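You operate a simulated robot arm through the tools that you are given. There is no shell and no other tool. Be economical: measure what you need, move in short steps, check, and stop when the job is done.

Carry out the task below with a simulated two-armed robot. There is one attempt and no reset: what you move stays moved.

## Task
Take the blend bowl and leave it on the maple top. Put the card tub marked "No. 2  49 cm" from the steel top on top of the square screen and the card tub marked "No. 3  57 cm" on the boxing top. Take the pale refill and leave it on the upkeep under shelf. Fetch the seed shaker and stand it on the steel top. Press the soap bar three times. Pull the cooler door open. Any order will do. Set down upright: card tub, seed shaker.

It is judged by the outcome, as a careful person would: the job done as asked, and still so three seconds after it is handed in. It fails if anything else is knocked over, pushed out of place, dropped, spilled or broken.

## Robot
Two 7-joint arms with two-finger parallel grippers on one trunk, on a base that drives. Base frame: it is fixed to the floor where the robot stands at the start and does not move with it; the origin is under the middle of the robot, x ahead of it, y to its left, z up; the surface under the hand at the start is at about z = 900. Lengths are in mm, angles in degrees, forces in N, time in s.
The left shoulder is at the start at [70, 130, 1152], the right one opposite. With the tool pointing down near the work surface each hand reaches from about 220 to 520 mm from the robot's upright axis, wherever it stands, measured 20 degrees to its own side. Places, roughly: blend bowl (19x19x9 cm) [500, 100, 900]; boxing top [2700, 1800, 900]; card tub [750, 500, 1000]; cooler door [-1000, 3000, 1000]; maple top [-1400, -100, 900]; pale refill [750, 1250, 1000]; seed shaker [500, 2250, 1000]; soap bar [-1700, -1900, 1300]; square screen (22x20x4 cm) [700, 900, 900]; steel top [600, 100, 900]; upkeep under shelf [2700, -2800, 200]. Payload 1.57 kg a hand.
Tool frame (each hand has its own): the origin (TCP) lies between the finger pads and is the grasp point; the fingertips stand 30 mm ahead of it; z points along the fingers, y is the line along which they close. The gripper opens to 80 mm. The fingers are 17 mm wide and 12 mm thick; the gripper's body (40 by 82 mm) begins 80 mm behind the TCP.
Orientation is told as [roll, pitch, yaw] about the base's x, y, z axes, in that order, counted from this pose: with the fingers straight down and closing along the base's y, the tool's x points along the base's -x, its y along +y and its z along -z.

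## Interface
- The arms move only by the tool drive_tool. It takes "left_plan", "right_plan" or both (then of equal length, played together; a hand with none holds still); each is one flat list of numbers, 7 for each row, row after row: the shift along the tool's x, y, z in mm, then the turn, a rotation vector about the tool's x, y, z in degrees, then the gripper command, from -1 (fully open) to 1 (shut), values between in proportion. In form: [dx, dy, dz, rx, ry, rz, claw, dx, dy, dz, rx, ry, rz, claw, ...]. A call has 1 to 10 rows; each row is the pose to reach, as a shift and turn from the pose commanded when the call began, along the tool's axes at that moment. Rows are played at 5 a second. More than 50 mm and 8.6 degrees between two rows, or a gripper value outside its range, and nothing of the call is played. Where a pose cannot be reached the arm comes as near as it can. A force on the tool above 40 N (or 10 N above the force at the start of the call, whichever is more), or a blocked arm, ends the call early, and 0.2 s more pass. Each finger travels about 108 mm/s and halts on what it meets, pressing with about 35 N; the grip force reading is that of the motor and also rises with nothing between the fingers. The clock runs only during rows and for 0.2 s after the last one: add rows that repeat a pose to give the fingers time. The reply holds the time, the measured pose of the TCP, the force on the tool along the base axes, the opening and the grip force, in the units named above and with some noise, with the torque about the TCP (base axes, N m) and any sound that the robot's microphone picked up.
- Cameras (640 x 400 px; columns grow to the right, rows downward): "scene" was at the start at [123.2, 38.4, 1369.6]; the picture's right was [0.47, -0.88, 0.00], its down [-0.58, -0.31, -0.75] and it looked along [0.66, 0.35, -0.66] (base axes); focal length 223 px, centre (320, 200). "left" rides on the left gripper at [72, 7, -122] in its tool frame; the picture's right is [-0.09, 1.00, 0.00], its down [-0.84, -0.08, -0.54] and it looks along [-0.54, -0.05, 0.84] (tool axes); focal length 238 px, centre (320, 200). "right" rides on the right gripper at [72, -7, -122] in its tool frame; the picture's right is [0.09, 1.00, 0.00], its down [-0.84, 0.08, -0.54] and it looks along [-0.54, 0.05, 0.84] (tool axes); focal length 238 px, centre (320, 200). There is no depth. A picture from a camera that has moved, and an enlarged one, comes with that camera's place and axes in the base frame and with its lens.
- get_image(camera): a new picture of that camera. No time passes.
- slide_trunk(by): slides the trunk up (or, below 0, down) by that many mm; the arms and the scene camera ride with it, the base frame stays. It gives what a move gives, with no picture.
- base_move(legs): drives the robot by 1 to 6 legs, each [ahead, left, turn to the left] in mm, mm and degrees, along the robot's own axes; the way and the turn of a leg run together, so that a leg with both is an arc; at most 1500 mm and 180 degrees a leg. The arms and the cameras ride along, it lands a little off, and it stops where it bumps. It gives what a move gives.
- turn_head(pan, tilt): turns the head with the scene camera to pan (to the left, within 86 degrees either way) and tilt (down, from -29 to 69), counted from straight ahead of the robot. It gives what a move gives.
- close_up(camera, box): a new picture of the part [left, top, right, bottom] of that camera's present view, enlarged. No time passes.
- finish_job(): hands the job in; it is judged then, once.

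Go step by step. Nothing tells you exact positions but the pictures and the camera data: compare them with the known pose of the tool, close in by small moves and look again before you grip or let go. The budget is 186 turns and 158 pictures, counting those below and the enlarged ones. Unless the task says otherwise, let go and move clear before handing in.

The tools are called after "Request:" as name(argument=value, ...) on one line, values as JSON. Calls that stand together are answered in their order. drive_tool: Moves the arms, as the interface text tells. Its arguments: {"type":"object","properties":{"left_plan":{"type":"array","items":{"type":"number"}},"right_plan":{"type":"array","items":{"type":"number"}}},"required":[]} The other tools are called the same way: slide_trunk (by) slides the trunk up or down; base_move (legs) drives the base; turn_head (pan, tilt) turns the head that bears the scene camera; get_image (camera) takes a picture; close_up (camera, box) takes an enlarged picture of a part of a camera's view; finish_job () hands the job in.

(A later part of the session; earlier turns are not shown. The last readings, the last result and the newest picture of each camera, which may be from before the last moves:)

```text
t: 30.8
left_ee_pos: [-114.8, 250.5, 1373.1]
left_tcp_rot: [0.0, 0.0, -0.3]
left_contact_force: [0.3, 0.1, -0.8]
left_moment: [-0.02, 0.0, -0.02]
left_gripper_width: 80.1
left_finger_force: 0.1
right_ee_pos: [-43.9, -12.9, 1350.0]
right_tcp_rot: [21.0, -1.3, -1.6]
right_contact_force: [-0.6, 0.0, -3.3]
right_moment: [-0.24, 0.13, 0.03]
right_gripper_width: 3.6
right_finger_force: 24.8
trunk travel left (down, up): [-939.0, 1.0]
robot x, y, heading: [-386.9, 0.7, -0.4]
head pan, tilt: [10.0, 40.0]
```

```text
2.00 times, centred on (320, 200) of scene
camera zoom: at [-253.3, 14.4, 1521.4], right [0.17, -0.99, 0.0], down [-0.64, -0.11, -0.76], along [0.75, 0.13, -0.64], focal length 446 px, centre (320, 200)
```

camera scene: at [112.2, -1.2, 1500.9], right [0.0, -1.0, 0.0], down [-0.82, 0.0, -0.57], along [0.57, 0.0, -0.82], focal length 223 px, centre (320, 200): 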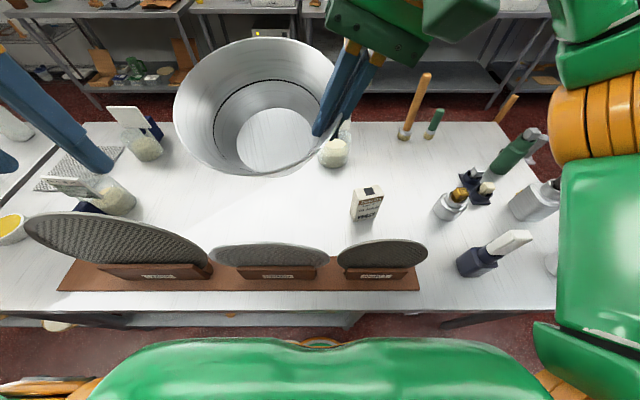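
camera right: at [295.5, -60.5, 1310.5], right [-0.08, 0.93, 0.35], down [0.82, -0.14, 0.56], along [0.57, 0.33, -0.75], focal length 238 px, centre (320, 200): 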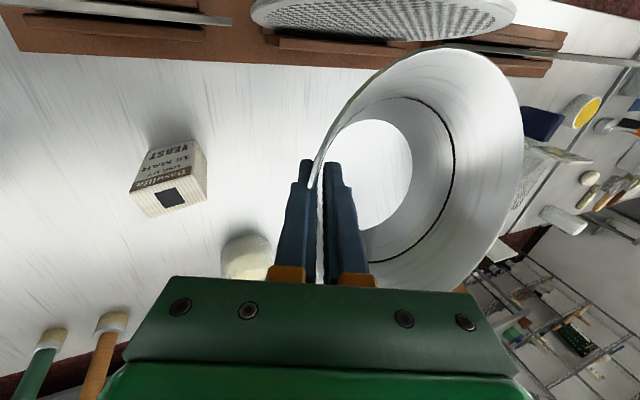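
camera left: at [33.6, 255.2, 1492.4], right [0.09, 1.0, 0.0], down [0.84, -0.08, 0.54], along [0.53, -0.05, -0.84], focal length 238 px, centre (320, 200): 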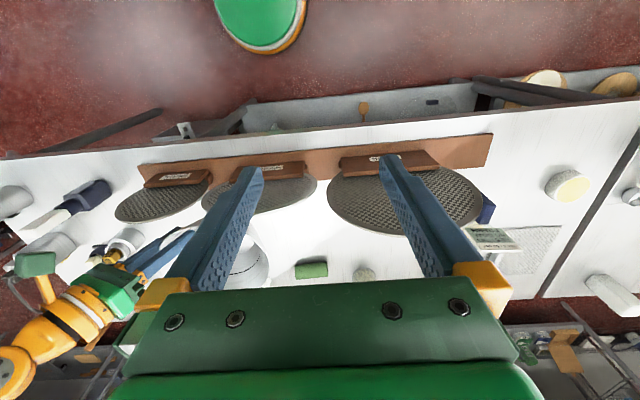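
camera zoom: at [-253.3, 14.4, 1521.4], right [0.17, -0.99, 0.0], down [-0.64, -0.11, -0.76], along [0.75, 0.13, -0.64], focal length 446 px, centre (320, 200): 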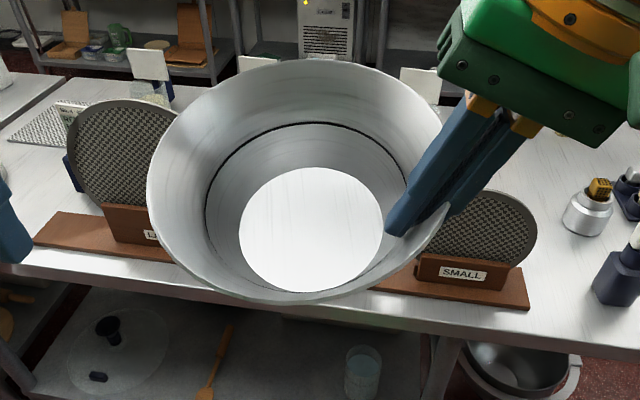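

Request:
base_move(legs=[[0, 0, 90]])

Request:
turn_head(pan=-75, tilt=35)

Request:
get_image(camera="scene")

Request:
turn_head(pan=60, tilt=30)

Request:
get_image(camera="scene")

```text
t: 35.0
left_ee_pos: [-634.2, 275.1, 1373.4]
left_tcp_rot: [0.1, 0.0, 89.2]
left_contact_force: [0.3, -0.2, -0.2]
left_moment: [0.0, 0.0, -0.02]
left_gripper_width: 80.1
left_finger_force: 0.2
right_ee_pos: [-368.7, 345.1, 1350.8]
right_tcp_rot: [21.0, -1.4, 88.0]
right_contact_force: [-0.2, 0.0, -2.1]
right_moment: [-0.11, -0.24, -0.02]
right_gripper_width: 3.4
right_finger_force: 24.4
trunk travel left (down, up): [-939.0, 1.0]
robot x, y, heading: [-387.4, 1.6, 89.0]
head pan, tilt: [10.0, 40.0]
```

```text
t: 36.6
left_ee_pos: [-634.8, 276.0, 1373.6]
left_tcp_rot: [-0.1, 0.0, 89.0]
left_contact_force: [0.4, -0.6, -1.0]
left_moment: [0.0, 0.03, -0.02]
left_gripper_width: 80.1
left_finger_force: 0.0
right_ee_pos: [-369.6, 345.0, 1350.0]
right_tcp_rot: [21.0, -1.3, 88.0]
right_contact_force: [-0.7, -0.1, -2.6]
right_moment: [-0.07, -0.25, 0.0]
right_gripper_width: 3.7
right_finger_force: 24.5
trunk travel left (down, up): [-939.0, 1.0]
robot x, y, heading: [-389.7, -1.0, 89.1]
head pan, tilt: [-75.0, 35.0]
```

```text
121 pictures are left
camera scene: at [-302.9, 72.7, 1529.2], right [0.24, -0.97, 0.0], down [-0.56, -0.14, -0.82], along [0.79, 0.2, -0.57], focal length 223 px, centre (320, 200)
```

scene: 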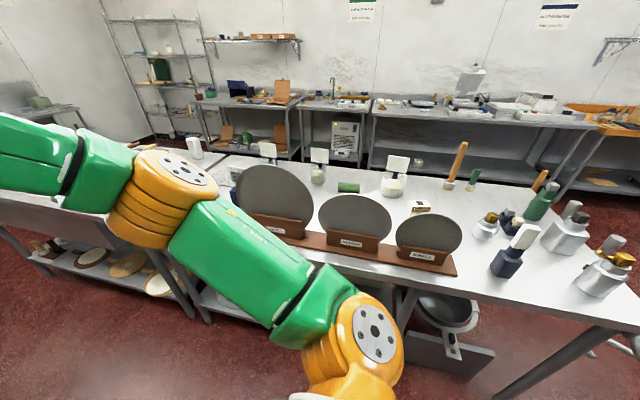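

```text
t: 38.8
left_ee_pos: [-633.7, 275.3, 1372.0]
left_tcp_rot: [-0.2, 0.0, 89.1]
left_contact_force: [-0.1, 0.6, 0.0]
left_moment: [-0.01, 0.01, 0.0]
left_gripper_width: 80.1
left_finger_force: 0.0
right_ee_pos: [-371.2, 345.0, 1350.5]
right_tcp_rot: [20.9, -1.4, 88.0]
right_contact_force: [0.4, 0.6, -3.0]
right_moment: [-0.12, -0.23, 0.02]
right_gripper_width: 3.7
right_finger_force: 24.7
trunk travel left (down, up): [-939.0, 1.0]
robot x, y, heading: [-386.4, 1.7, 89.0]
head pan, tilt: [60.0, 30.0]
```

```text
120 pictures are left
camera scene: at [-465.8, 97.9, 1536.9], right [0.52, 0.86, 0.0], down [0.43, -0.26, -0.87], along [-0.74, 0.45, -0.5], focal length 223 px, centre (320, 200)
```

scene: 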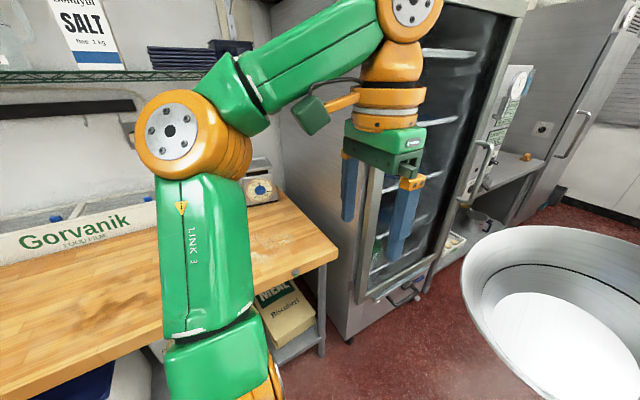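

All three screens stand as before. The maple top's front edge is about x=-986; turn to face it.

Request:
base_move(legs=[[0, 0, 91]])

Request:
turn_head(pan=0, tilt=40)

Request:
get_image(camera="scene")

Request:
get_image(camera="left")

```text
t: 43.0
left_ee_pos: [-662.8, -245.8, 1372.9]
left_tcp_rot: [0.0, 0.0, 179.2]
left_contact_force: [-1.1, 0.4, -0.5]
left_moment: [0.02, 0.01, -0.02]
left_gripper_width: 80.0
left_finger_force: 0.1
right_ee_pos: [-730.9, 19.6, 1350.3]
right_tcp_rot: [21.0, -1.4, 178.0]
right_contact_force: [-0.1, -0.1, -2.8]
right_moment: [0.25, -0.09, 0.01]
right_gripper_width: 3.7
right_finger_force: 24.9
trunk travel left (down, up): [-939.0, 1.0]
robot x, y, heading: [-388.5, -2.7, 179.1]
head pan, tilt: [60.0, 30.0]
```

```text
t: 44.3
left_ee_pos: [-661.0, -245.1, 1373.7]
left_tcp_rot: [-0.1, 0.0, 179.2]
left_contact_force: [0.4, 0.5, 0.5]
left_moment: [0.02, 0.0, 0.02]
left_gripper_width: 80.2
left_finger_force: 0.0
right_ee_pos: [-731.2, 19.0, 1349.8]
right_tcp_rot: [20.9, -1.5, 178.1]
right_contact_force: [-0.3, 0.0, -3.4]
right_moment: [0.24, -0.1, -0.02]
right_gripper_width: 3.2
right_finger_force: 24.7
trunk travel left (down, up): [-939.0, 1.0]
robot x, y, heading: [-391.2, 3.1, 178.7]
head pan, tilt: [0.0, 40.0]
```

```text
119 pictures are left
camera scene: at [-524.9, 2.1, 1521.6], right [0.01, 1.0, 0.0], down [0.64, -0.01, -0.77], along [-0.77, 0.01, -0.64], focal length 223 px, centre (320, 200)
```

scene: 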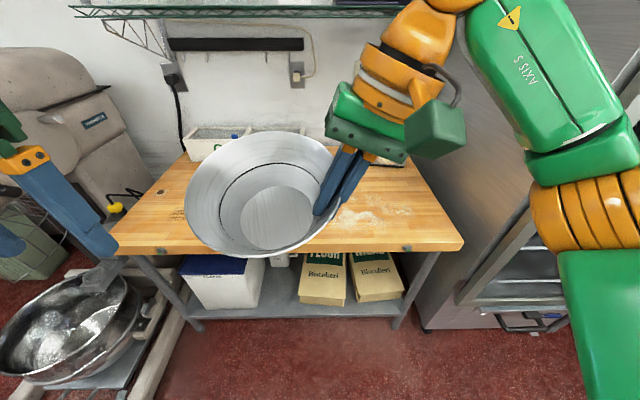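

```text
118 pictures are left
camera left: at [-589.9, -254.7, 1494.1], right [-0.11, -0.99, 0.0], down [-0.84, 0.09, 0.54], along [-0.54, 0.06, -0.84], focal length 238 px, centre (320, 200)
```

left: 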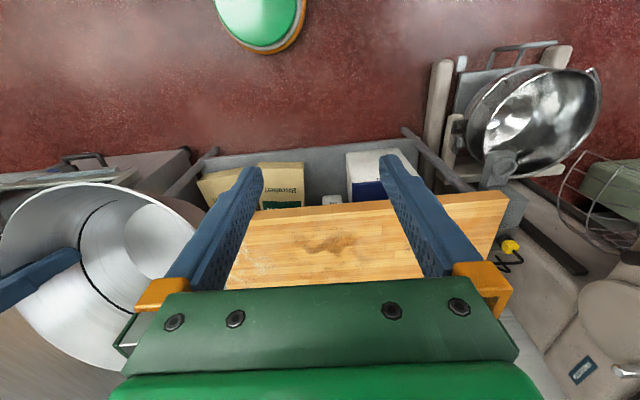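

The maple top is free in its middle. Drive up to it, with the bowl high.

Request:
base_move(legs=[[390, 0, 0]])

Request:
drive_tool(right_plan=[-20, -15, 42, 0, 0, 0, 1, -40, -31, 85, 0, 0, 0, 1, -50, -47, 128, 0, 0, 0, 1, -55, -62, 171, 0, 0, 0, 1, -60, -77, 212, 0, 0, 0, 1, -60, -92, 253, 0, 0, 0, 1, -60, -106, 291, 0, 0, 0, 1, -60, -106, 291, 0, 0, 0, 1])

Request:
get_image(camera="scene")

```text
t: 46.7
left_ee_pos: [-1046.2, -239.5, 1373.5]
left_tcp_rot: [-0.1, -0.2, 179.2]
left_contact_force: [0.7, -1.2, -1.0]
left_moment: [-0.01, 0.05, -0.01]
left_gripper_width: 80.2
left_finger_force: 0.1
right_ee_pos: [-1117.7, 25.4, 1351.9]
right_tcp_rot: [21.1, -1.5, 177.9]
right_contact_force: [0.4, 0.9, -3.9]
right_moment: [0.25, -0.05, -0.02]
right_gripper_width: 3.4
right_finger_force: 24.4
trunk travel left (down, up): [-939.0, 1.0]
robot x, y, heading: [-776.8, 8.3, 179.1]
head pan, tilt: [0.0, 40.0]
```

```text
t: 48.5
left_ee_pos: [-1051.0, -239.4, 1372.1]
left_tcp_rot: [-0.1, 0.0, 179.2]
left_contact_force: [1.3, -0.8, 0.4]
left_moment: [0.01, -0.01, 0.02]
left_gripper_width: 80.0
left_finger_force: 0.1
right_ee_pos: [-1187.2, 21.9, 1043.7]
right_tcp_rot: [20.9, -1.5, 178.1]
right_contact_force: [-0.1, 0.1, -3.1]
right_moment: [0.23, -0.09, 0.01]
right_gripper_width: 3.6
right_finger_force: 23.9
trunk travel left (down, up): [-939.0, 1.0]
robot x, y, heading: [-775.9, 6.2, 178.9]
head pan, tilt: [0.0, 40.0]
```

```text
117 pictures are left
camera scene: at [-914.1, 8.4, 1521.5], right [0.02, 1.0, 0.0], down [0.64, -0.01, -0.77], along [-0.77, 0.01, -0.64], focal length 223 px, centre (320, 200)
```

scene: 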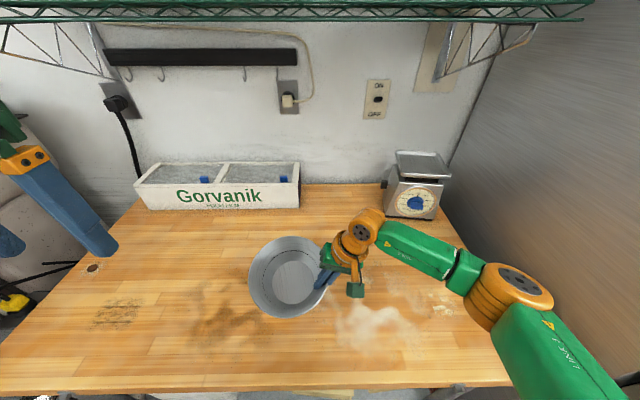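

Request:
drive_tool(right_plan=[0, -14, 38, 0, 0, 0, 1, 0, -22, 58, 0, 0, 0, 1, 0, -24, 63, 0, 0, 0, 1, 0, -25, 66, 0, 0, 0, 1])

Request:
get_image(camera="right")

```text
t: 49.5
left_ee_pos: [-1046.7, -240.6, 1373.0]
left_tcp_rot: [-0.1, -0.2, 179.2]
left_contact_force: [0.9, 0.0, -0.4]
left_moment: [0.02, -0.04, -0.01]
left_gripper_width: 80.0
left_finger_force: 0.0
right_ee_pos: [-1189.5, 20.8, 974.2]
right_tcp_rot: [21.2, -1.6, 178.0]
right_contact_force: [-5.3, -0.3, 19.8]
right_moment: [-1.38, -0.03, -0.32]
right_gripper_width: 5.7
right_finger_force: 25.5
trunk travel left (down, up): [-939.0, 1.0]
robot x, y, heading: [-775.2, 8.3, 178.8]
head pan, tilt: [0.0, 40.0]
```

```text
116 pictures are left
camera right: at [-1112.0, 68.1, 1083.9], right [0.07, -0.93, 0.36], down [-0.82, 0.15, 0.56], along [-0.57, -0.33, -0.75], focal length 238 px, centre (320, 200)
```

right: 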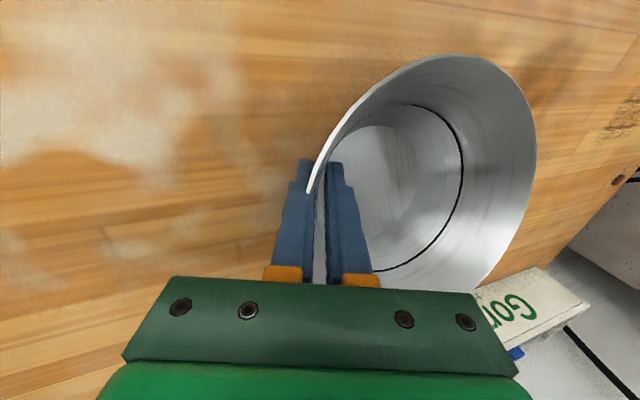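

Bowl is down (about 20 N upward). Open gently and withdraw along the fingers.

Request:
drive_tool(right_plan=[0, 0, 0, 0, 0, 0, 0.3, 0, 0, 0, 0, 0, 0, 0, 0, 0, 0, 0, 0, 0, 0, 0, 0, -40, 0, 0, 0, 0, 0, 0, -80, 0, 0, 0, 0, 0, 0, -125, 0, 0, 0, 0, 0, 15, -165, 8, 0, 0, 0, 0, 30, -205, 15, 0, 0, 0, 0, 40, -240, 20, 0, 0, 0])

Request:
get_image(camera="scene")

```text
t: 51.5
left_ee_pos: [-1049.5, -240.2, 1373.4]
left_tcp_rot: [-0.2, -0.1, 179.1]
left_contact_force: [0.0, -0.2, 0.3]
left_moment: [-0.01, 0.01, -0.02]
left_gripper_width: 79.9
left_finger_force: 0.1
right_ee_pos: [-1180.1, 71.2, 1209.2]
right_tcp_rot: [0.8, -1.5, 178.0]
right_contact_force: [-0.6, 0.6, 0.5]
right_moment: [0.02, 0.01, 0.01]
right_gripper_width: 40.0
right_finger_force: 0.0
trunk travel left (down, up): [-939.0, 1.0]
robot x, y, heading: [-773.7, 9.3, 179.2]
head pan, tilt: [0.0, 40.0]
```

```text
115 pictures are left
camera scene: at [-912.1, 7.8, 1521.7], right [0.02, 1.0, 0.0], down [0.64, -0.01, -0.77], along [-0.77, 0.01, -0.64], focal length 223 px, centre (320, 200)
```

scene: 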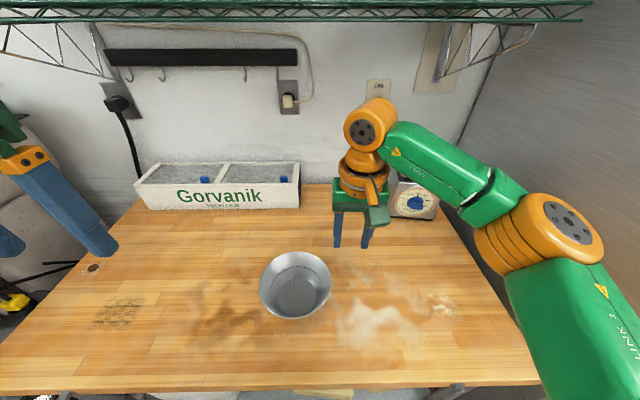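

The bowl stands on the maple top. Next the soap: back off and look toward [-1700, -1900].

Request:
base_move(legs=[[-420, 0, 0], [0, 0, 90]])

Request:
turn_head(pan=-40, tilt=22)

Request:
get_image(camera="scene")

Request:
turn_head(pan=20, tilt=25)

Request:
get_image(camera="scene")

```text
t: 57.9
left_ee_pos: [-112.4, -270.1, 1372.7]
left_tcp_rot: [0.0, 0.0, -90.5]
left_contact_force: [0.0, -0.1, -0.7]
left_moment: [-0.01, 0.0, 0.0]
left_gripper_width: 80.0
left_finger_force: 0.0
right_ee_pos: [-423.5, -404.5, 1208.5]
right_tcp_rot: [1.0, -1.4, -91.6]
right_contact_force: [0.6, 0.9, 0.3]
right_moment: [-0.01, 0.0, 0.01]
right_gripper_width: 40.0
right_finger_force: 0.0
trunk travel left (down, up): [-939.0, 1.0]
robot x, y, heading: [-365.0, -1.8, -90.9]
head pan, tilt: [0.0, 40.0]
```

```text
t: 59.0
left_ee_pos: [-113.1, -271.8, 1373.5]
left_tcp_rot: [-0.1, -0.1, -90.5]
left_contact_force: [0.1, 0.2, 0.4]
left_moment: [-0.02, 0.01, -0.02]
left_gripper_width: 79.8
left_finger_force: 0.1
right_ee_pos: [-423.8, -403.6, 1209.1]
right_tcp_rot: [1.0, -1.4, -91.6]
right_contact_force: [-0.5, 0.0, 0.5]
right_moment: [0.02, -0.01, 0.01]
right_gripper_width: 40.1
right_finger_force: 0.1
trunk travel left (down, up): [-939.0, 1.0]
robot x, y, heading: [-363.3, -0.8, -90.6]
head pan, tilt: [-40.0, 22.0]
```

```text
114 pictures are left
camera scene: at [-423.3, -121.0, 1549.8], right [-0.76, 0.65, 0.0], down [0.24, 0.29, -0.93], along [-0.6, -0.7, -0.37], focal length 223 px, centre (320, 200)
```

scene: 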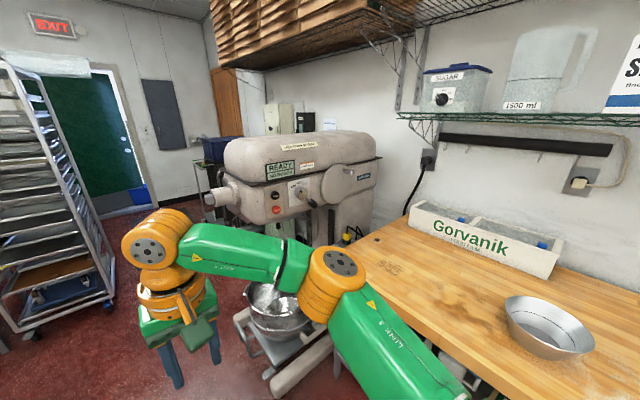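

```text
t: 60.3
left_ee_pos: [-113.5, -270.5, 1372.3]
left_tcp_rot: [0.0, 0.0, -90.5]
left_contact_force: [0.4, 0.9, 0.7]
left_moment: [0.01, 0.0, 0.01]
left_gripper_width: 79.9
left_finger_force: 0.1
right_ee_pos: [-423.9, -404.1, 1209.3]
right_tcp_rot: [0.9, -1.4, -91.5]
right_contact_force: [0.3, -0.1, -0.6]
right_moment: [0.05, -0.02, -0.03]
right_gripper_width: 39.8
right_finger_force: 0.0
trunk travel left (down, up): [-939.0, 1.0]
robot x, y, heading: [-361.0, -0.4, -90.4]
head pan, tilt: [20.0, 25.0]
```

```text
113 pictures are left
camera scene: at [-332.7, -137.5, 1545.0], right [-0.94, -0.33, 0.0], down [-0.14, 0.4, -0.91], along [0.3, -0.85, -0.42], focal length 223 px, centre (320, 200)
```

scene: 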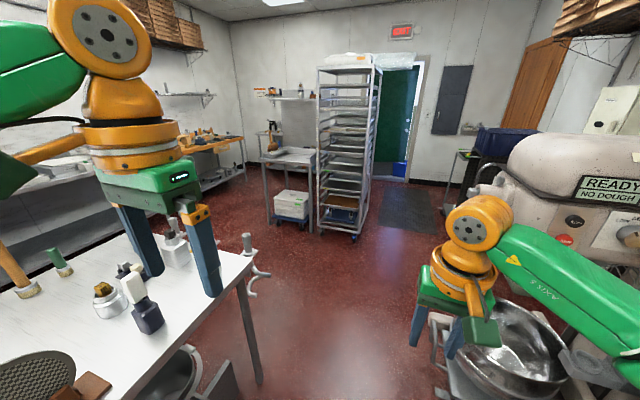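

I need to go past the mixer. I'll drive on along the aisle and look to the right again.

Request:
base_move(legs=[[0, 80, 0], [1450, 0, 0]])

Request:
turn_head(pan=-70, tilt=15)

Request:
get_image(camera="scene")

```text
t: 68.2
left_ee_pos: [-45.0, -1721.6, 1373.0]
left_tcp_rot: [0.0, -0.1, -90.4]
left_contact_force: [0.5, 0.4, 0.7]
left_moment: [0.04, 0.02, -0.03]
left_gripper_width: 80.1
left_finger_force: 0.0
right_ee_pos: [-356.3, -1856.1, 1208.9]
right_tcp_rot: [1.0, -1.6, -91.5]
right_contact_force: [-0.7, 0.4, 0.7]
right_moment: [-0.03, -0.01, -0.01]
right_gripper_width: 40.1
right_finger_force: 0.0
trunk travel left (down, up): [-939.0, 1.0]
robot x, y, heading: [-293.6, -1451.6, -90.6]
head pan, tilt: [20.0, 25.0]
```

```text
t: 69.8
left_ee_pos: [-44.9, -1723.8, 1372.5]
left_tcp_rot: [0.0, 0.1, -90.3]
left_contact_force: [0.2, -0.4, 0.6]
left_moment: [0.06, -0.01, 0.02]
left_gripper_width: 79.8
left_finger_force: 0.0
right_ee_pos: [-355.2, -1858.0, 1208.0]
right_tcp_rot: [0.9, -1.4, -91.4]
right_contact_force: [0.2, 0.5, 0.0]
right_moment: [0.03, 0.0, -0.03]
right_gripper_width: 40.0
right_finger_force: 0.1
trunk travel left (down, up): [-939.0, 1.0]
robot x, y, heading: [-291.4, -1451.7, -90.4]
head pan, tilt: [-70.0, 15.0]
```

```text
112 pictures are left
camera scene: at [-383.8, -1535.2, 1561.2], right [-0.34, 0.94, 0.0], down [0.24, 0.09, -0.97], along [-0.91, -0.32, -0.26], focal length 223 px, centre (320, 200)
```

scene: 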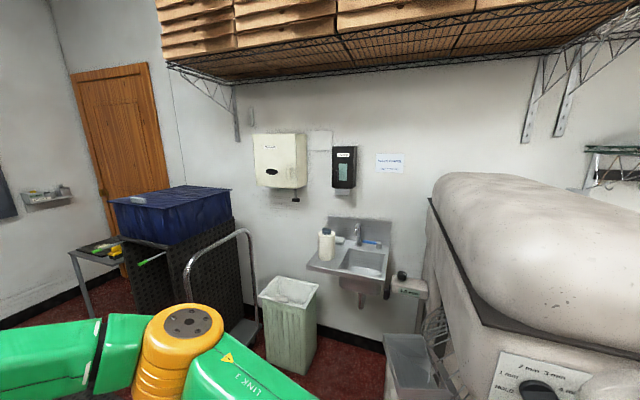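

The black dispenser above the sink is the soap, on the far wall. I'll zoom in on it.

Request:
close_up(camera="scene", box=[240, 125, 440, 250])

```text
3.20 times, centred on (340, 188) of scene
camera zoom: at [-383.8, -1535.2, 1561.2], right [-0.34, 0.94, 0.0], down [0.24, 0.09, -0.97], along [-0.91, -0.32, -0.26], focal length 714 px, centre (256, 240)
```

zoom: 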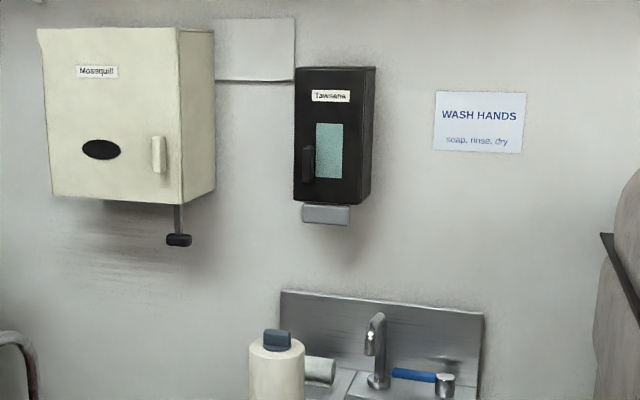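

Now drive level with the sink and turn to face it.

Request:
base_move(legs=[[370, 0, 0], [0, 0, -90]])

Request:
drive_tool(right_plan=[0, 0, 0, 0, -8, 0, 1, 0, 0, 0, 0, -16, 0, 1, 0, 0, 0, 0, -24, 0, 1, 0, 0, 0, 0, -32, 0, 1, 0, 0, 0, 0, -40, 0, 1, 0, 0, 0, 0, -48, 0, 1, 0, 0, 0, 0, -56, 0, 1, 0, 0, 0, 0, -64, 0, 1, 0, 0, 0, 0, -72, 0, 1, 0, 0, 0, 0, -80, 0, 1])

Request:
turn_head(pan=0, tilt=18)

Request:
get_image(camera="scene")

```text
t: 76.0
left_ee_pos: [-573.6, -2063.0, 1373.1]
left_tcp_rot: [-0.2, -0.2, 178.8]
left_contact_force: [0.1, -0.1, 0.2]
left_moment: [-0.02, -0.01, -0.01]
left_gripper_width: 79.7
left_finger_force: 0.1
right_ee_pos: [-702.3, -1750.7, 1208.9]
right_tcp_rot: [1.0, -1.4, 177.6]
right_contact_force: [-0.6, 0.4, -0.9]
right_moment: [-0.01, 0.02, 0.01]
right_gripper_width: 40.0
right_finger_force: 0.0
trunk travel left (down, up): [-939.0, 1.0]
robot x, y, heading: [-298.8, -1818.0, 178.5]
head pan, tilt: [-70.0, 15.0]
```

```text
t: 78.2
left_ee_pos: [-573.7, -2063.6, 1373.1]
left_tcp_rot: [0.0, -0.1, 178.8]
left_contact_force: [-0.6, 0.0, -0.9]
left_moment: [0.02, -0.01, -0.02]
left_gripper_width: 79.9
left_finger_force: 0.2
right_ee_pos: [-702.7, -1752.0, 1208.0]
right_tcp_rot: [6.5, -81.5, 171.3]
right_contact_force: [-0.3, 0.0, -0.2]
right_moment: [-0.02, 0.03, 0.02]
right_gripper_width: 0.1
right_finger_force: 21.6
trunk travel left (down, up): [-939.0, 1.0]
robot x, y, heading: [-301.4, -1818.1, 178.7]
head pan, tilt: [-70.0, 15.0]
```

```text
t: 79.6
left_ee_pos: [-573.8, -2063.2, 1373.4]
left_tcp_rot: [-0.2, -0.1, 178.8]
left_contact_force: [0.1, 0.0, 1.1]
left_moment: [-0.01, 0.02, 0.02]
left_gripper_width: 80.1
left_finger_force: 0.0
right_ee_pos: [-702.7, -1749.8, 1207.9]
right_tcp_rot: [6.6, -81.2, 171.2]
right_contact_force: [-0.3, 0.3, -0.2]
right_moment: [0.02, -0.01, 0.04]
right_gripper_width: 0.3
right_finger_force: 21.3
trunk travel left (down, up): [-939.0, 1.0]
robot x, y, heading: [-296.9, -1818.2, 178.5]
head pan, tilt: [0.0, 18.0]
```

```text
110 pictures are left
camera scene: at [-443.4, -1816.1, 1556.3], right [0.02, 1.0, 0.0], down [0.31, -0.01, -0.95], along [-0.95, 0.02, -0.31], focal length 223 px, centre (320, 200)
```

scene: 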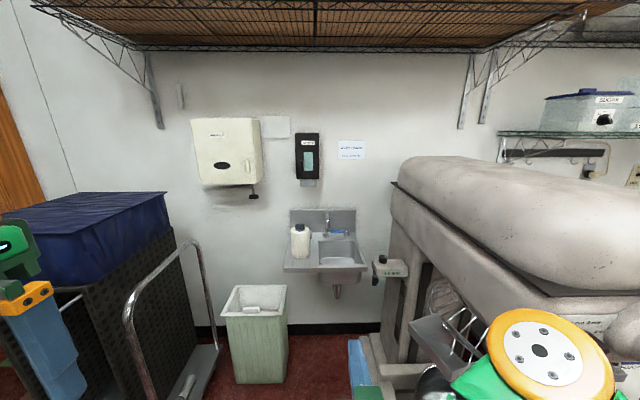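

Triangulated, the soap bar is about [-1726, -1859, 1246]. Drive closer and shift so the right hand lines up.

Request:
base_move(legs=[[0, 105, 1.5], [780, 0, 0]])

Request:
get_image(camera="scene")

Request:
get_image(camera="right")

```text
t: 84.6
left_ee_pos: [-1345.9, -2175.4, 1372.3]
left_tcp_rot: [0.1, -0.1, -179.8]
left_contact_force: [0.4, -0.4, 0.4]
left_moment: [-0.01, 0.03, 0.02]
left_gripper_width: 80.0
left_finger_force: 0.2
right_ee_pos: [-1480.4, -1867.6, 1208.9]
right_tcp_rot: [6.7, -81.2, 172.5]
right_contact_force: [-0.6, -0.6, -1.0]
right_moment: [-0.01, -0.01, 0.02]
right_gripper_width: 0.3
right_finger_force: 21.3
trunk travel left (down, up): [-939.0, 1.0]
robot x, y, heading: [-1078.8, -1922.4, -179.8]
head pan, tilt: [0.0, 18.0]
```

```text
109 pictures are left
camera scene: at [-1220.2, -1926.1, 1556.5], right [0.0, 1.0, 0.0], down [0.31, 0.0, -0.95], along [-0.95, 0.0, -0.31], focal length 223 px, centre (320, 200)
```

scene: 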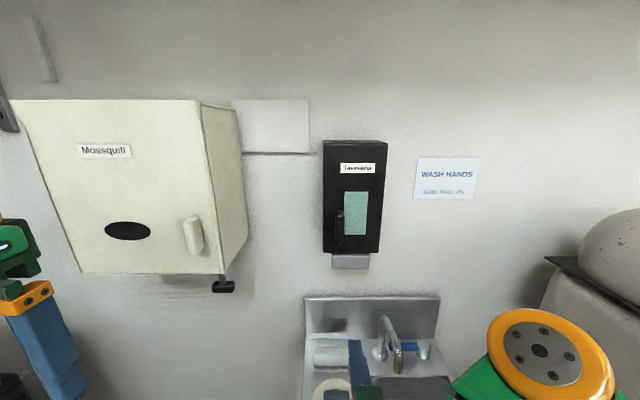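

```text
108 pictures are left
camera right: at [-1349.8, -1863.9, 1155.9], right [0.0, -1.0, -0.07], down [0.41, -0.07, 0.91], along [-0.91, -0.03, 0.41], focal length 238 px, centre (320, 200)
```

right: 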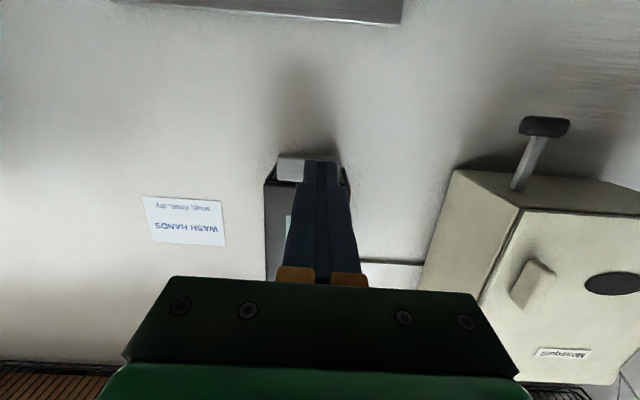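

The bar is about [-1679, -1855, 1254]. Raise the closed fingers to its height and come nearly up to it.

Request:
drive_tool(right_plan=[-45, -15, -7, 0, -8, 0, 1, -54, -15, 40, 0, -8, 0, 1, -60, -15, 80, 0, -8, 0, 1, -66, -15, 118, 0, -8, 0, 1])

Request:
get_image(camera="right")

Request:
close_up(camera="scene", box=[250, 200, 450, 325])

```text
t: 85.6
left_ee_pos: [-1348.4, -2176.4, 1373.3]
left_tcp_rot: [0.0, -0.1, -179.8]
left_contact_force: [-1.1, 0.0, 1.1]
left_moment: [0.0, -0.03, 0.02]
left_gripper_width: 80.0
left_finger_force: 0.0
right_ee_pos: [-1612.5, -1850.3, 1254.7]
right_tcp_rot: [55.0, -88.9, 124.1]
right_contact_force: [0.4, 0.3, 0.1]
right_moment: [0.02, -0.02, -0.02]
right_gripper_width: 0.0
right_finger_force: 21.3
trunk travel left (down, up): [-939.0, 1.0]
robot x, y, heading: [-1079.2, -1925.7, -179.7]
head pan, tilt: [0.0, 18.0]
```

```text
107 pictures are left
camera right: at [-1489.7, -1847.0, 1184.8], right [-0.02, -1.0, -0.08], down [0.53, -0.07, 0.84], along [-0.85, -0.03, 0.53], focal length 238 px, centre (320, 200)
```

right: 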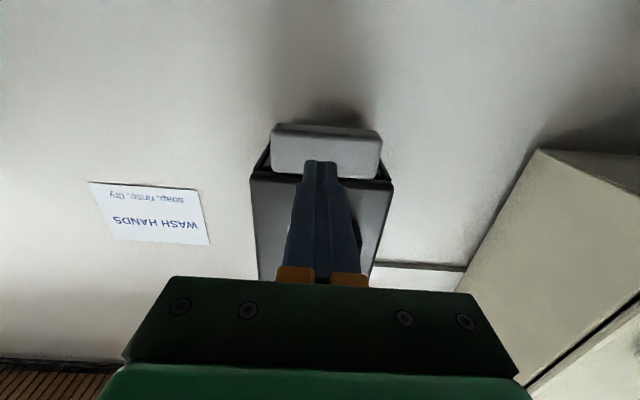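

```text
3.20 times, centred on (350, 262) of scene
camera zoom: at [-1223.8, -1926.7, 1556.1], right [0.0, 1.0, 0.0], down [0.31, 0.0, -0.95], along [-0.95, 0.0, -0.31], focal length 714 px, centre (224, 0)
```

zoom: 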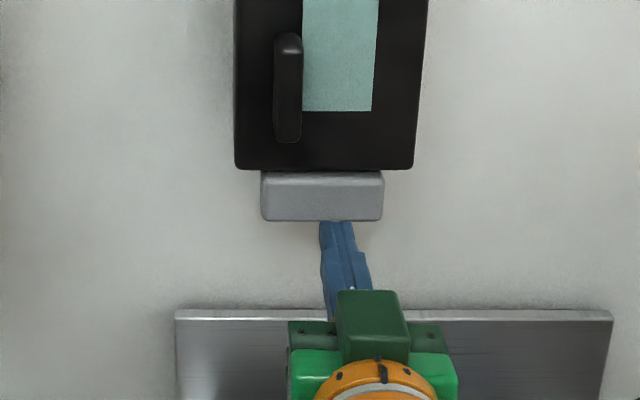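

The fingers are level with the bar. First press: go forward in small steps, then back.

Request:
drive_tool(right_plan=[0, 0, 20, 0, 0, 0, 1, 0, 0, 30, 0, 0, 0, 1, 0, 0, 36, 0, 0, 0, 1, 0, 0, 42, 0, 0, 0, 1, 0, 0, 48, 0, 0, 0, 1, 0, 0, 48, 0, 0, 0, 1])

Request:
get_image(camera="right")

```text
t: 87.0
left_ee_pos: [-1343.9, -2177.1, 1374.0]
left_tcp_rot: [-0.1, -0.2, -179.7]
left_contact_force: [-0.6, 0.8, -0.5]
left_moment: [-0.04, -0.01, -0.02]
left_gripper_width: 80.1
left_finger_force: 0.1
right_ee_pos: [-1655.9, -1848.7, 1256.2]
right_tcp_rot: [56.0, -88.6, 122.8]
right_contact_force: [3.9, -0.5, -3.1]
right_moment: [0.04, -0.05, 0.01]
right_gripper_width: 0.1
right_finger_force: 21.3
trunk travel left (down, up): [-939.0, 1.0]
robot x, y, heading: [-1076.4, -1923.2, -179.8]
head pan, tilt: [0.0, 18.0]
```

```text
105 pictures are left
camera right: at [-1531.8, -1845.6, 1186.4], right [-0.02, -1.0, -0.08], down [0.53, -0.07, 0.84], along [-0.85, -0.02, 0.53], focal length 238 px, centre (320, 200)
```

right: 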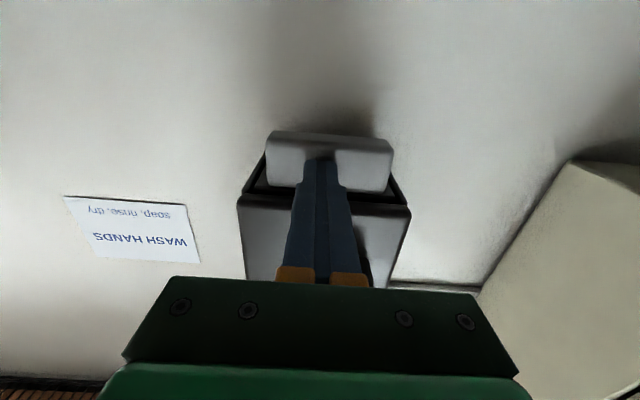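

The bar is giving way with a light spring. Press further until the stop.

Request:
drive_tool(right_plan=[0, 0, 5, 0, 0, 0, 1, 0, 0, 10, 0, 0, 0, 1, 0, 0, 15, 0, 0, 0, 1, 0, 0, 15, 0, 0, 0, 1])

```text
t: 88.0
left_ee_pos: [-1330.5, -2174.5, 1375.9]
left_tcp_rot: [0.0, -0.9, -179.8]
left_contact_force: [0.2, -0.3, 0.4]
left_moment: [0.04, 0.02, -0.01]
left_gripper_width: 80.1
left_finger_force: 0.0
right_ee_pos: [-1656.6, -1848.7, 1260.9]
right_tcp_rot: [76.5, -88.9, 102.3]
right_contact_force: [32.7, -0.7, -18.0]
right_moment: [0.08, -0.48, 0.1]
right_gripper_width: 0.0
right_finger_force: 21.1
trunk travel left (down, up): [-939.0, 1.0]
robot x, y, heading: [-1072.7, -1925.1, -179.8]
head pan, tilt: [0.0, 18.0]
```

That is the stop (33 N): one press. Release, second press, release.

Request:
drive_tool(right_plan=[0, 0, -25, 0, 0, 0, 1, 0, 0, -55, 0, 0, 0, 1, 0, 0, -55, 0, 0, 0, 1, 0, 0, -30, 0, 0, 0, 1, 0, 0, -5, 0, 0, 0, 1, 0, 0, -3, 0, 0, 0, 1])

Request:
drive_tool(right_plan=[0, 0, -25, 0, 0, 0, 1, 0, 0, -52, 0, 0, 0, 1, 0, 0, -52, 0, 0, 0, 1, 0, 0, -52, 0, 0, 0, 1])

Request:
get_image(camera="right")

```text
t: 89.4
left_ee_pos: [-1332.5, -2175.8, 1375.9]
left_tcp_rot: [0.0, -0.7, -179.8]
left_contact_force: [-0.3, 0.4, 0.5]
left_moment: [-0.01, 0.03, 0.0]
left_gripper_width: 80.0
left_finger_force: 0.0
right_ee_pos: [-1657.0, -1847.1, 1261.4]
right_tcp_rot: [78.1, -88.8, 100.8]
right_contact_force: [20.2, 2.0, -2.8]
right_moment: [-0.01, -0.03, 0.02]
right_gripper_width: 0.0
right_finger_force: 21.6
trunk travel left (down, up): [-939.0, 1.0]
robot x, y, heading: [-1073.6, -1922.4, -179.9]
head pan, tilt: [0.0, 18.0]
```

```text
t: 90.4
left_ee_pos: [-1347.7, -2176.5, 1373.1]
left_tcp_rot: [-0.1, 0.1, -179.8]
left_contact_force: [-0.5, 0.1, -0.1]
left_moment: [0.02, -0.02, -0.01]
left_gripper_width: 79.9
left_finger_force: 0.1
right_ee_pos: [-1616.6, -1848.4, 1254.2]
right_tcp_rot: [57.2, -88.7, 121.9]
right_contact_force: [0.1, 0.4, 0.6]
right_moment: [0.01, -0.03, -0.01]
right_gripper_width: 0.0
right_finger_force: 21.0
trunk travel left (down, up): [-939.0, 1.0]
robot x, y, heading: [-1077.8, -1923.5, -180.0]
head pan, tilt: [0.0, 18.0]
```

```text
104 pictures are left
camera right: at [-1494.1, -1844.8, 1184.0], right [-0.02, -1.0, -0.07], down [0.53, -0.07, 0.84], along [-0.85, -0.03, 0.53], focal length 238 px, centre (320, 200)
```

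right: 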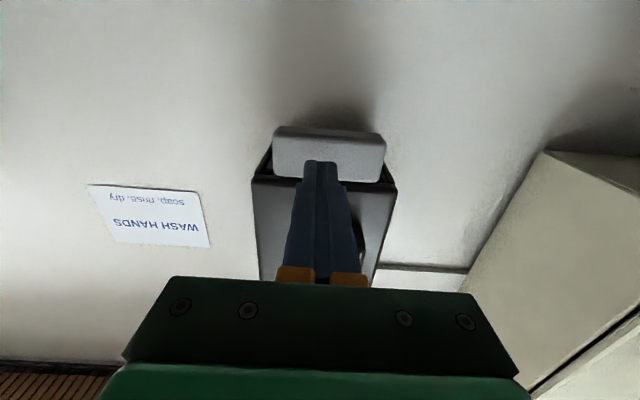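

The bar springs back. Third press, and release.

Request:
drive_tool(right_plan=[0, 0, 25, 0, 0, 0, 1, 0, 0, 47, 0, 0, 0, 1, 0, 0, 50, 0, 0, 0, 1, 0, 0, 50, 0, 0, 0, 1])

Request:
drive_tool(right_plan=[0, 0, -25, 0, 0, 0, 1, 0, 0, -60, 0, 0, 0, 1, 0, 0, -105, 0, 0, 0, 1, 0, 0, -150, 0, 0, 0, 1])

```text
t: 91.4
left_ee_pos: [-1335.1, -2175.5, 1376.1]
left_tcp_rot: [0.0, -0.6, -179.8]
left_contact_force: [0.2, 0.4, -0.2]
left_moment: [0.01, 0.0, -0.02]
left_gripper_width: 80.0
left_finger_force: 0.1
right_ee_pos: [-1656.0, -1847.0, 1259.4]
right_tcp_rot: [62.9, -88.9, 115.9]
right_contact_force: [21.4, -0.2, -13.0]
right_moment: [0.03, -0.27, 0.06]
right_gripper_width: 0.0
right_finger_force: 20.9
trunk travel left (down, up): [-939.0, 1.0]
robot x, y, heading: [-1076.4, -1926.9, -179.9]
head pan, tilt: [0.0, 18.0]
```

```text
t: 92.4
left_ee_pos: [-1345.4, -2176.4, 1373.5]
left_tcp_rot: [-0.1, -0.2, -179.9]
left_contact_force: [-0.7, -0.1, -0.3]
left_moment: [-0.01, 0.01, 0.03]
left_gripper_width: 80.0
left_finger_force: 0.0
right_ee_pos: [-1517.8, -1852.3, 1256.0]
right_tcp_rot: [64.0, -88.9, 115.2]
right_contact_force: [0.7, -0.2, -1.0]
right_moment: [0.03, 0.02, 0.02]
right_gripper_width: 0.3
right_finger_force: 21.1
trunk travel left (down, up): [-939.0, 1.0]
robot x, y, heading: [-1078.4, -1923.7, -179.8]
head pan, tilt: [0.0, 18.0]
```

All three presses done. Bring the right hand back to pointing down, closer in, and open it.

Request:
drive_tool(right_plan=[0, 0, -14, 0, 8, 0, 0, 0, 0, -28, 0, 16, 0, 0, 0, 0, -42, 0, 24, 0, 0, 0, 0, -56, 0, 32, 0, 0, 0, 0, -70, 0, 40, 0, 0, 0, 0, -84, 0, 48, 0, 0, 0, 0, -98, 0, 56, 0, 0, 0, 0, -112, 0, 64, 0, -0.5, 0, 0, -120, 0, 72, 0, -1, 0, 0, -120, 0, 80, 0, -1])

Request:
drive_tool(right_plan=[0, 0, 0, 0, 7.5, 0, -1])

Request:
turn_head(pan=86, tilt=25)

Request:
get_image(camera="scene")

```text
t: 94.6
left_ee_pos: [-1346.5, -2175.9, 1371.6]
left_tcp_rot: [-0.1, 0.0, -179.8]
left_contact_force: [-0.3, 0.4, 0.5]
left_moment: [0.01, 0.01, 0.02]
left_gripper_width: 80.2
left_finger_force: 0.0
right_ee_pos: [-1396.8, -1852.8, 1257.9]
right_tcp_rot: [1.0, -9.2, 178.8]
right_contact_force: [-0.2, 0.2, -0.4]
right_moment: [0.03, -0.01, 0.02]
right_gripper_width: 80.0
right_finger_force: 0.0
trunk travel left (down, up): [-939.0, 1.0]
robot x, y, heading: [-1080.4, -1927.9, -180.0]
head pan, tilt: [0.0, 18.0]
```

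```text
t: 95.0
left_ee_pos: [-1346.9, -2176.7, 1373.4]
left_tcp_rot: [-0.1, 0.1, -179.8]
left_contact_force: [0.3, 0.0, 0.9]
left_moment: [-0.02, -0.02, 0.0]
left_gripper_width: 79.9
left_finger_force: 0.1
right_ee_pos: [-1396.4, -1852.1, 1259.0]
right_tcp_rot: [0.9, -1.8, 179.0]
right_contact_force: [0.3, 0.3, -0.5]
right_moment: [0.0, -0.01, 0.06]
right_gripper_width: 80.1
right_finger_force: 0.1
trunk travel left (down, up): [-939.0, 1.0]
robot x, y, heading: [-1078.4, -1922.9, -179.8]
head pan, tilt: [0.0, 18.0]
```

```text
t: 96.6
left_ee_pos: [-1347.6, -2177.0, 1373.7]
left_tcp_rot: [0.0, 0.1, -179.7]
left_contact_force: [0.3, -0.3, -0.1]
left_moment: [0.01, -0.01, -0.02]
left_gripper_width: 80.0
left_finger_force: 0.1
right_ee_pos: [-1397.5, -1853.0, 1259.2]
right_tcp_rot: [1.0, -1.9, 178.9]
right_contact_force: [-0.1, 0.5, 0.1]
right_moment: [0.01, -0.01, 0.0]
right_gripper_width: 79.9
right_finger_force: 0.0
trunk travel left (down, up): [-939.0, 1.0]
robot x, y, heading: [-1083.7, -1925.7, -179.6]
head pan, tilt: [85.9, 25.0]
```

```text
103 pictures are left
camera scene: at [-1135.4, -2017.9, 1545.0], right [-1.0, 0.07, 0.0], down [0.03, 0.42, -0.91], along [-0.06, -0.9, -0.42], focal length 223 px, centre (320, 200)
```

scene: 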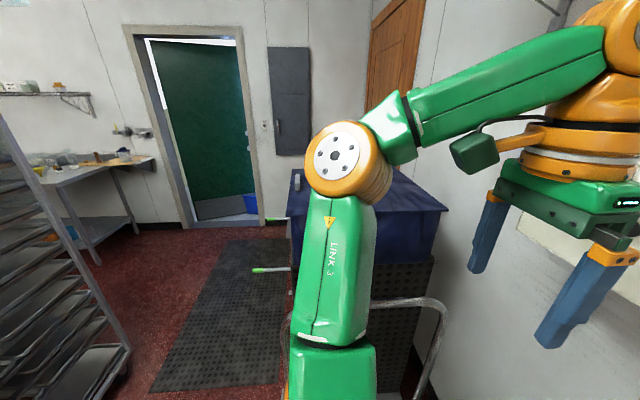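

Back out of the sink bay and turn to face +x, then look ahead.

Request:
base_move(legs=[[-800, -100, 0], [0, 0, 180]])

Request:
turn_head(pan=0, tilt=22)

Request:
get_image(camera="scene")

```text
t: 108.2
left_ee_pos: [-9.3, -1578.1, 1373.0]
left_tcp_rot: [0.0, 0.0, -0.1]
left_contact_force: [0.4, -0.3, -0.5]
left_moment: [0.0, 0.02, -0.02]
left_gripper_width: 80.0
left_finger_force: 0.2
right_ee_pos: [39.2, -1901.2, 1259.1]
right_tcp_rot: [1.0, -2.0, -1.4]
right_contact_force: [0.8, 0.1, -0.2]
right_moment: [0.0, -0.05, 0.02]
right_gripper_width: 80.1
right_finger_force: 0.1
trunk travel left (down, up): [-939.0, 1.0]
robot x, y, heading: [-280.9, -1828.4, -0.2]
head pan, tilt: [85.9, 25.0]
```

```text
t: 109.8
left_ee_pos: [-10.1, -1577.3, 1373.4]
left_tcp_rot: [-0.2, 0.0, 0.0]
left_contact_force: [0.0, -0.4, -0.2]
left_moment: [-0.03, 0.05, 0.03]
left_gripper_width: 80.0
left_finger_force: 0.1
right_ee_pos: [39.3, -1901.0, 1259.3]
right_tcp_rot: [0.9, -1.9, -1.3]
right_contact_force: [-0.4, 0.6, -0.1]
right_moment: [0.02, 0.01, -0.01]
right_gripper_width: 80.0
right_finger_force: 0.0
trunk travel left (down, up): [-939.0, 1.0]
robot x, y, heading: [-276.8, -1828.7, -0.2]
head pan, tilt: [0.0, 22.0]
```

```text
102 pictures are left
camera scene: at [-137.8, -1828.7, 1549.8], right [0.0, -1.0, 0.0], down [-0.37, 0.0, -0.93], along [0.93, 0.0, -0.37], focal length 223 px, centre (320, 200)
```

scene: 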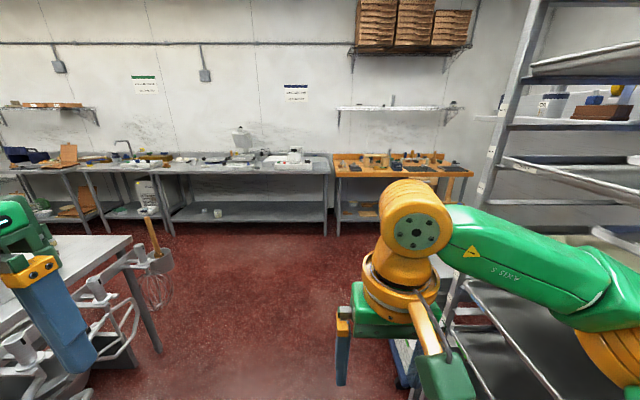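

The way is clear; drive east past the steel top's end, then north up the aisle on its far side.

Request:
base_move(legs=[[1500, 0, 0], [200, 0, 0], [0, 0, 90], [1400, 0, 0]])

Request:
turn_head(pan=40, tilt=30)

Request:
get_image(camera="scene")

```text
t: 128.8
left_ee_pos: [1158.8, -175.7, 1373.2]
left_tcp_rot: [0.0, -0.1, 90.4]
left_contact_force: [-0.3, 0.2, -0.2]
left_moment: [0.03, -0.02, -0.01]
left_gripper_width: 80.1
left_finger_force: 0.1
right_ee_pos: [1483.1, -125.4, 1258.9]
right_tcp_rot: [1.0, -2.0, 89.2]
right_contact_force: [-0.3, -0.3, 0.0]
right_moment: [0.04, -0.02, 0.01]
right_gripper_width: 79.9
right_finger_force: 0.1
trunk travel left (down, up): [-939.0, 1.0]
robot x, y, heading: [1409.1, -442.4, 90.1]
head pan, tilt: [0.0, 22.0]
```

```text
t: 129.8
left_ee_pos: [1160.2, -174.8, 1373.2]
left_tcp_rot: [0.0, 0.0, 90.3]
left_contact_force: [0.2, 0.8, 0.2]
left_moment: [0.01, 0.01, 0.0]
left_gripper_width: 79.9
left_finger_force: 0.1
right_ee_pos: [1483.5, -123.3, 1259.0]
right_tcp_rot: [1.0, -1.8, 89.1]
right_contact_force: [0.1, 1.0, 0.1]
right_moment: [-0.02, 0.0, 0.03]
right_gripper_width: 80.1
right_finger_force: 0.1
trunk travel left (down, up): [-939.0, 1.0]
robot x, y, heading: [1409.8, -442.9, 90.0]
head pan, tilt: [40.0, 30.0]
```

```text
101 pictures are left
camera scene: at [1351.4, -325.1, 1537.0], right [0.76, 0.64, 0.0], down [0.32, -0.38, -0.87], along [-0.56, 0.66, -0.5], focal length 223 px, centre (320, 200)
```

scene: 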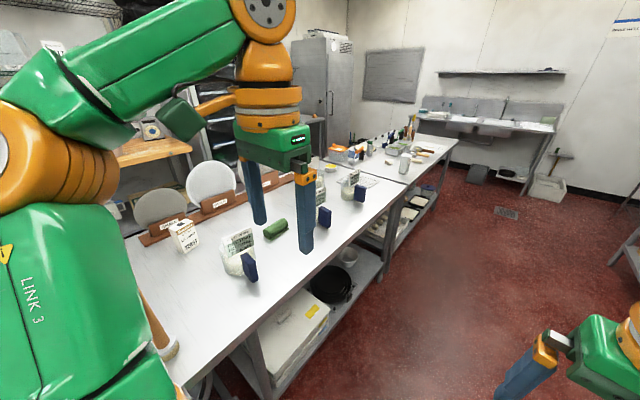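

From here the card faces are visible. Zoom in to read them.

Request:
close_up(camera="scene", box=[200, 150, 400, 290])

Request:
base_move(legs=[[700, 0, 0]])

Request:
turn_head(pan=75, tilt=35)

Request:
get_image(camera="scene")

```text
2.86 times, centred on (300, 220) of scene
camera zoom: at [1351.4, -325.1, 1537.0], right [0.76, 0.64, 0.0], down [0.32, -0.38, -0.87], along [-0.56, 0.66, -0.5], focal length 637 px, centre (377, 143)
```

zoom: 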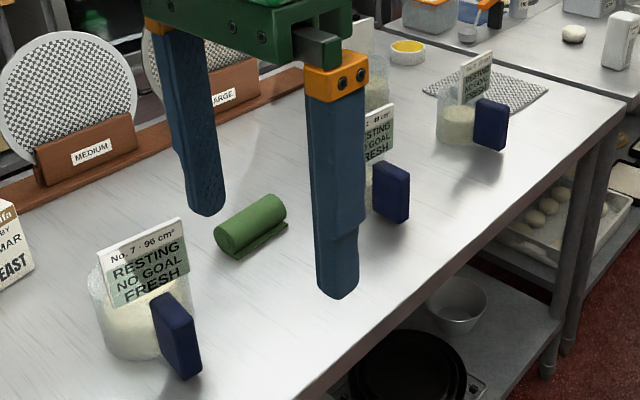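

```text
t: 133.7
left_ee_pos: [1161.7, 525.3, 1374.2]
left_tcp_rot: [0.0, -0.1, 89.9]
left_contact_force: [0.8, 0.0, -1.2]
left_moment: [0.02, -0.03, -0.03]
left_gripper_width: 79.9
left_finger_force: 0.0
right_ee_pos: [1484.0, 574.3, 1260.0]
right_tcp_rot: [1.0, -2.0, 88.7]
right_contact_force: [-0.3, -0.5, -0.5]
right_moment: [-0.01, 0.03, 0.01]
right_gripper_width: 80.2
right_finger_force: 0.1
trunk travel left (down, up): [-939.0, 1.0]
robot x, y, heading: [1411.4, 255.9, 89.7]
head pan, tilt: [40.0, 30.0]
```

```text
t: 134.7
left_ee_pos: [1160.6, 526.8, 1373.2]
left_tcp_rot: [0.1, 0.0, 89.9]
left_contact_force: [0.0, -0.5, 0.1]
left_moment: [-0.01, 0.0, 0.0]
left_gripper_width: 79.9
left_finger_force: 0.1
right_ee_pos: [1485.7, 576.0, 1258.0]
right_tcp_rot: [1.0, -2.0, 88.8]
right_contact_force: [-0.5, 0.5, -1.0]
right_moment: [0.03, 0.0, -0.01]
right_gripper_width: 80.0
right_finger_force: 0.0
trunk travel left (down, up): [-939.0, 1.0]
robot x, y, heading: [1409.6, 259.0, 89.8]
head pan, tilt: [75.0, 35.0]
```

```text
99 pictures are left
camera scene: at [1325.3, 329.7, 1529.2], right [0.26, 0.96, 0.0], down [0.55, -0.15, -0.82], along [-0.79, 0.22, -0.57], focal length 223 px, centre (320, 200)
```

scene: 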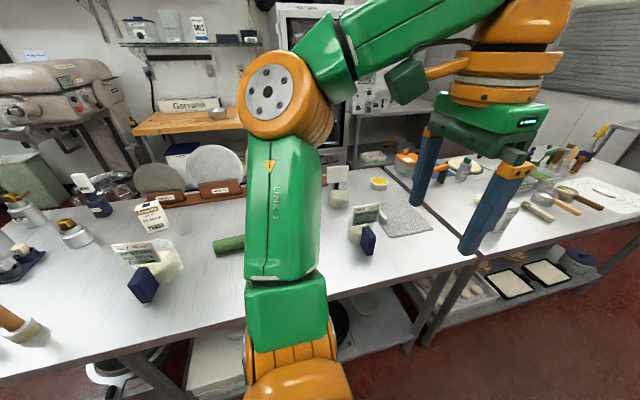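

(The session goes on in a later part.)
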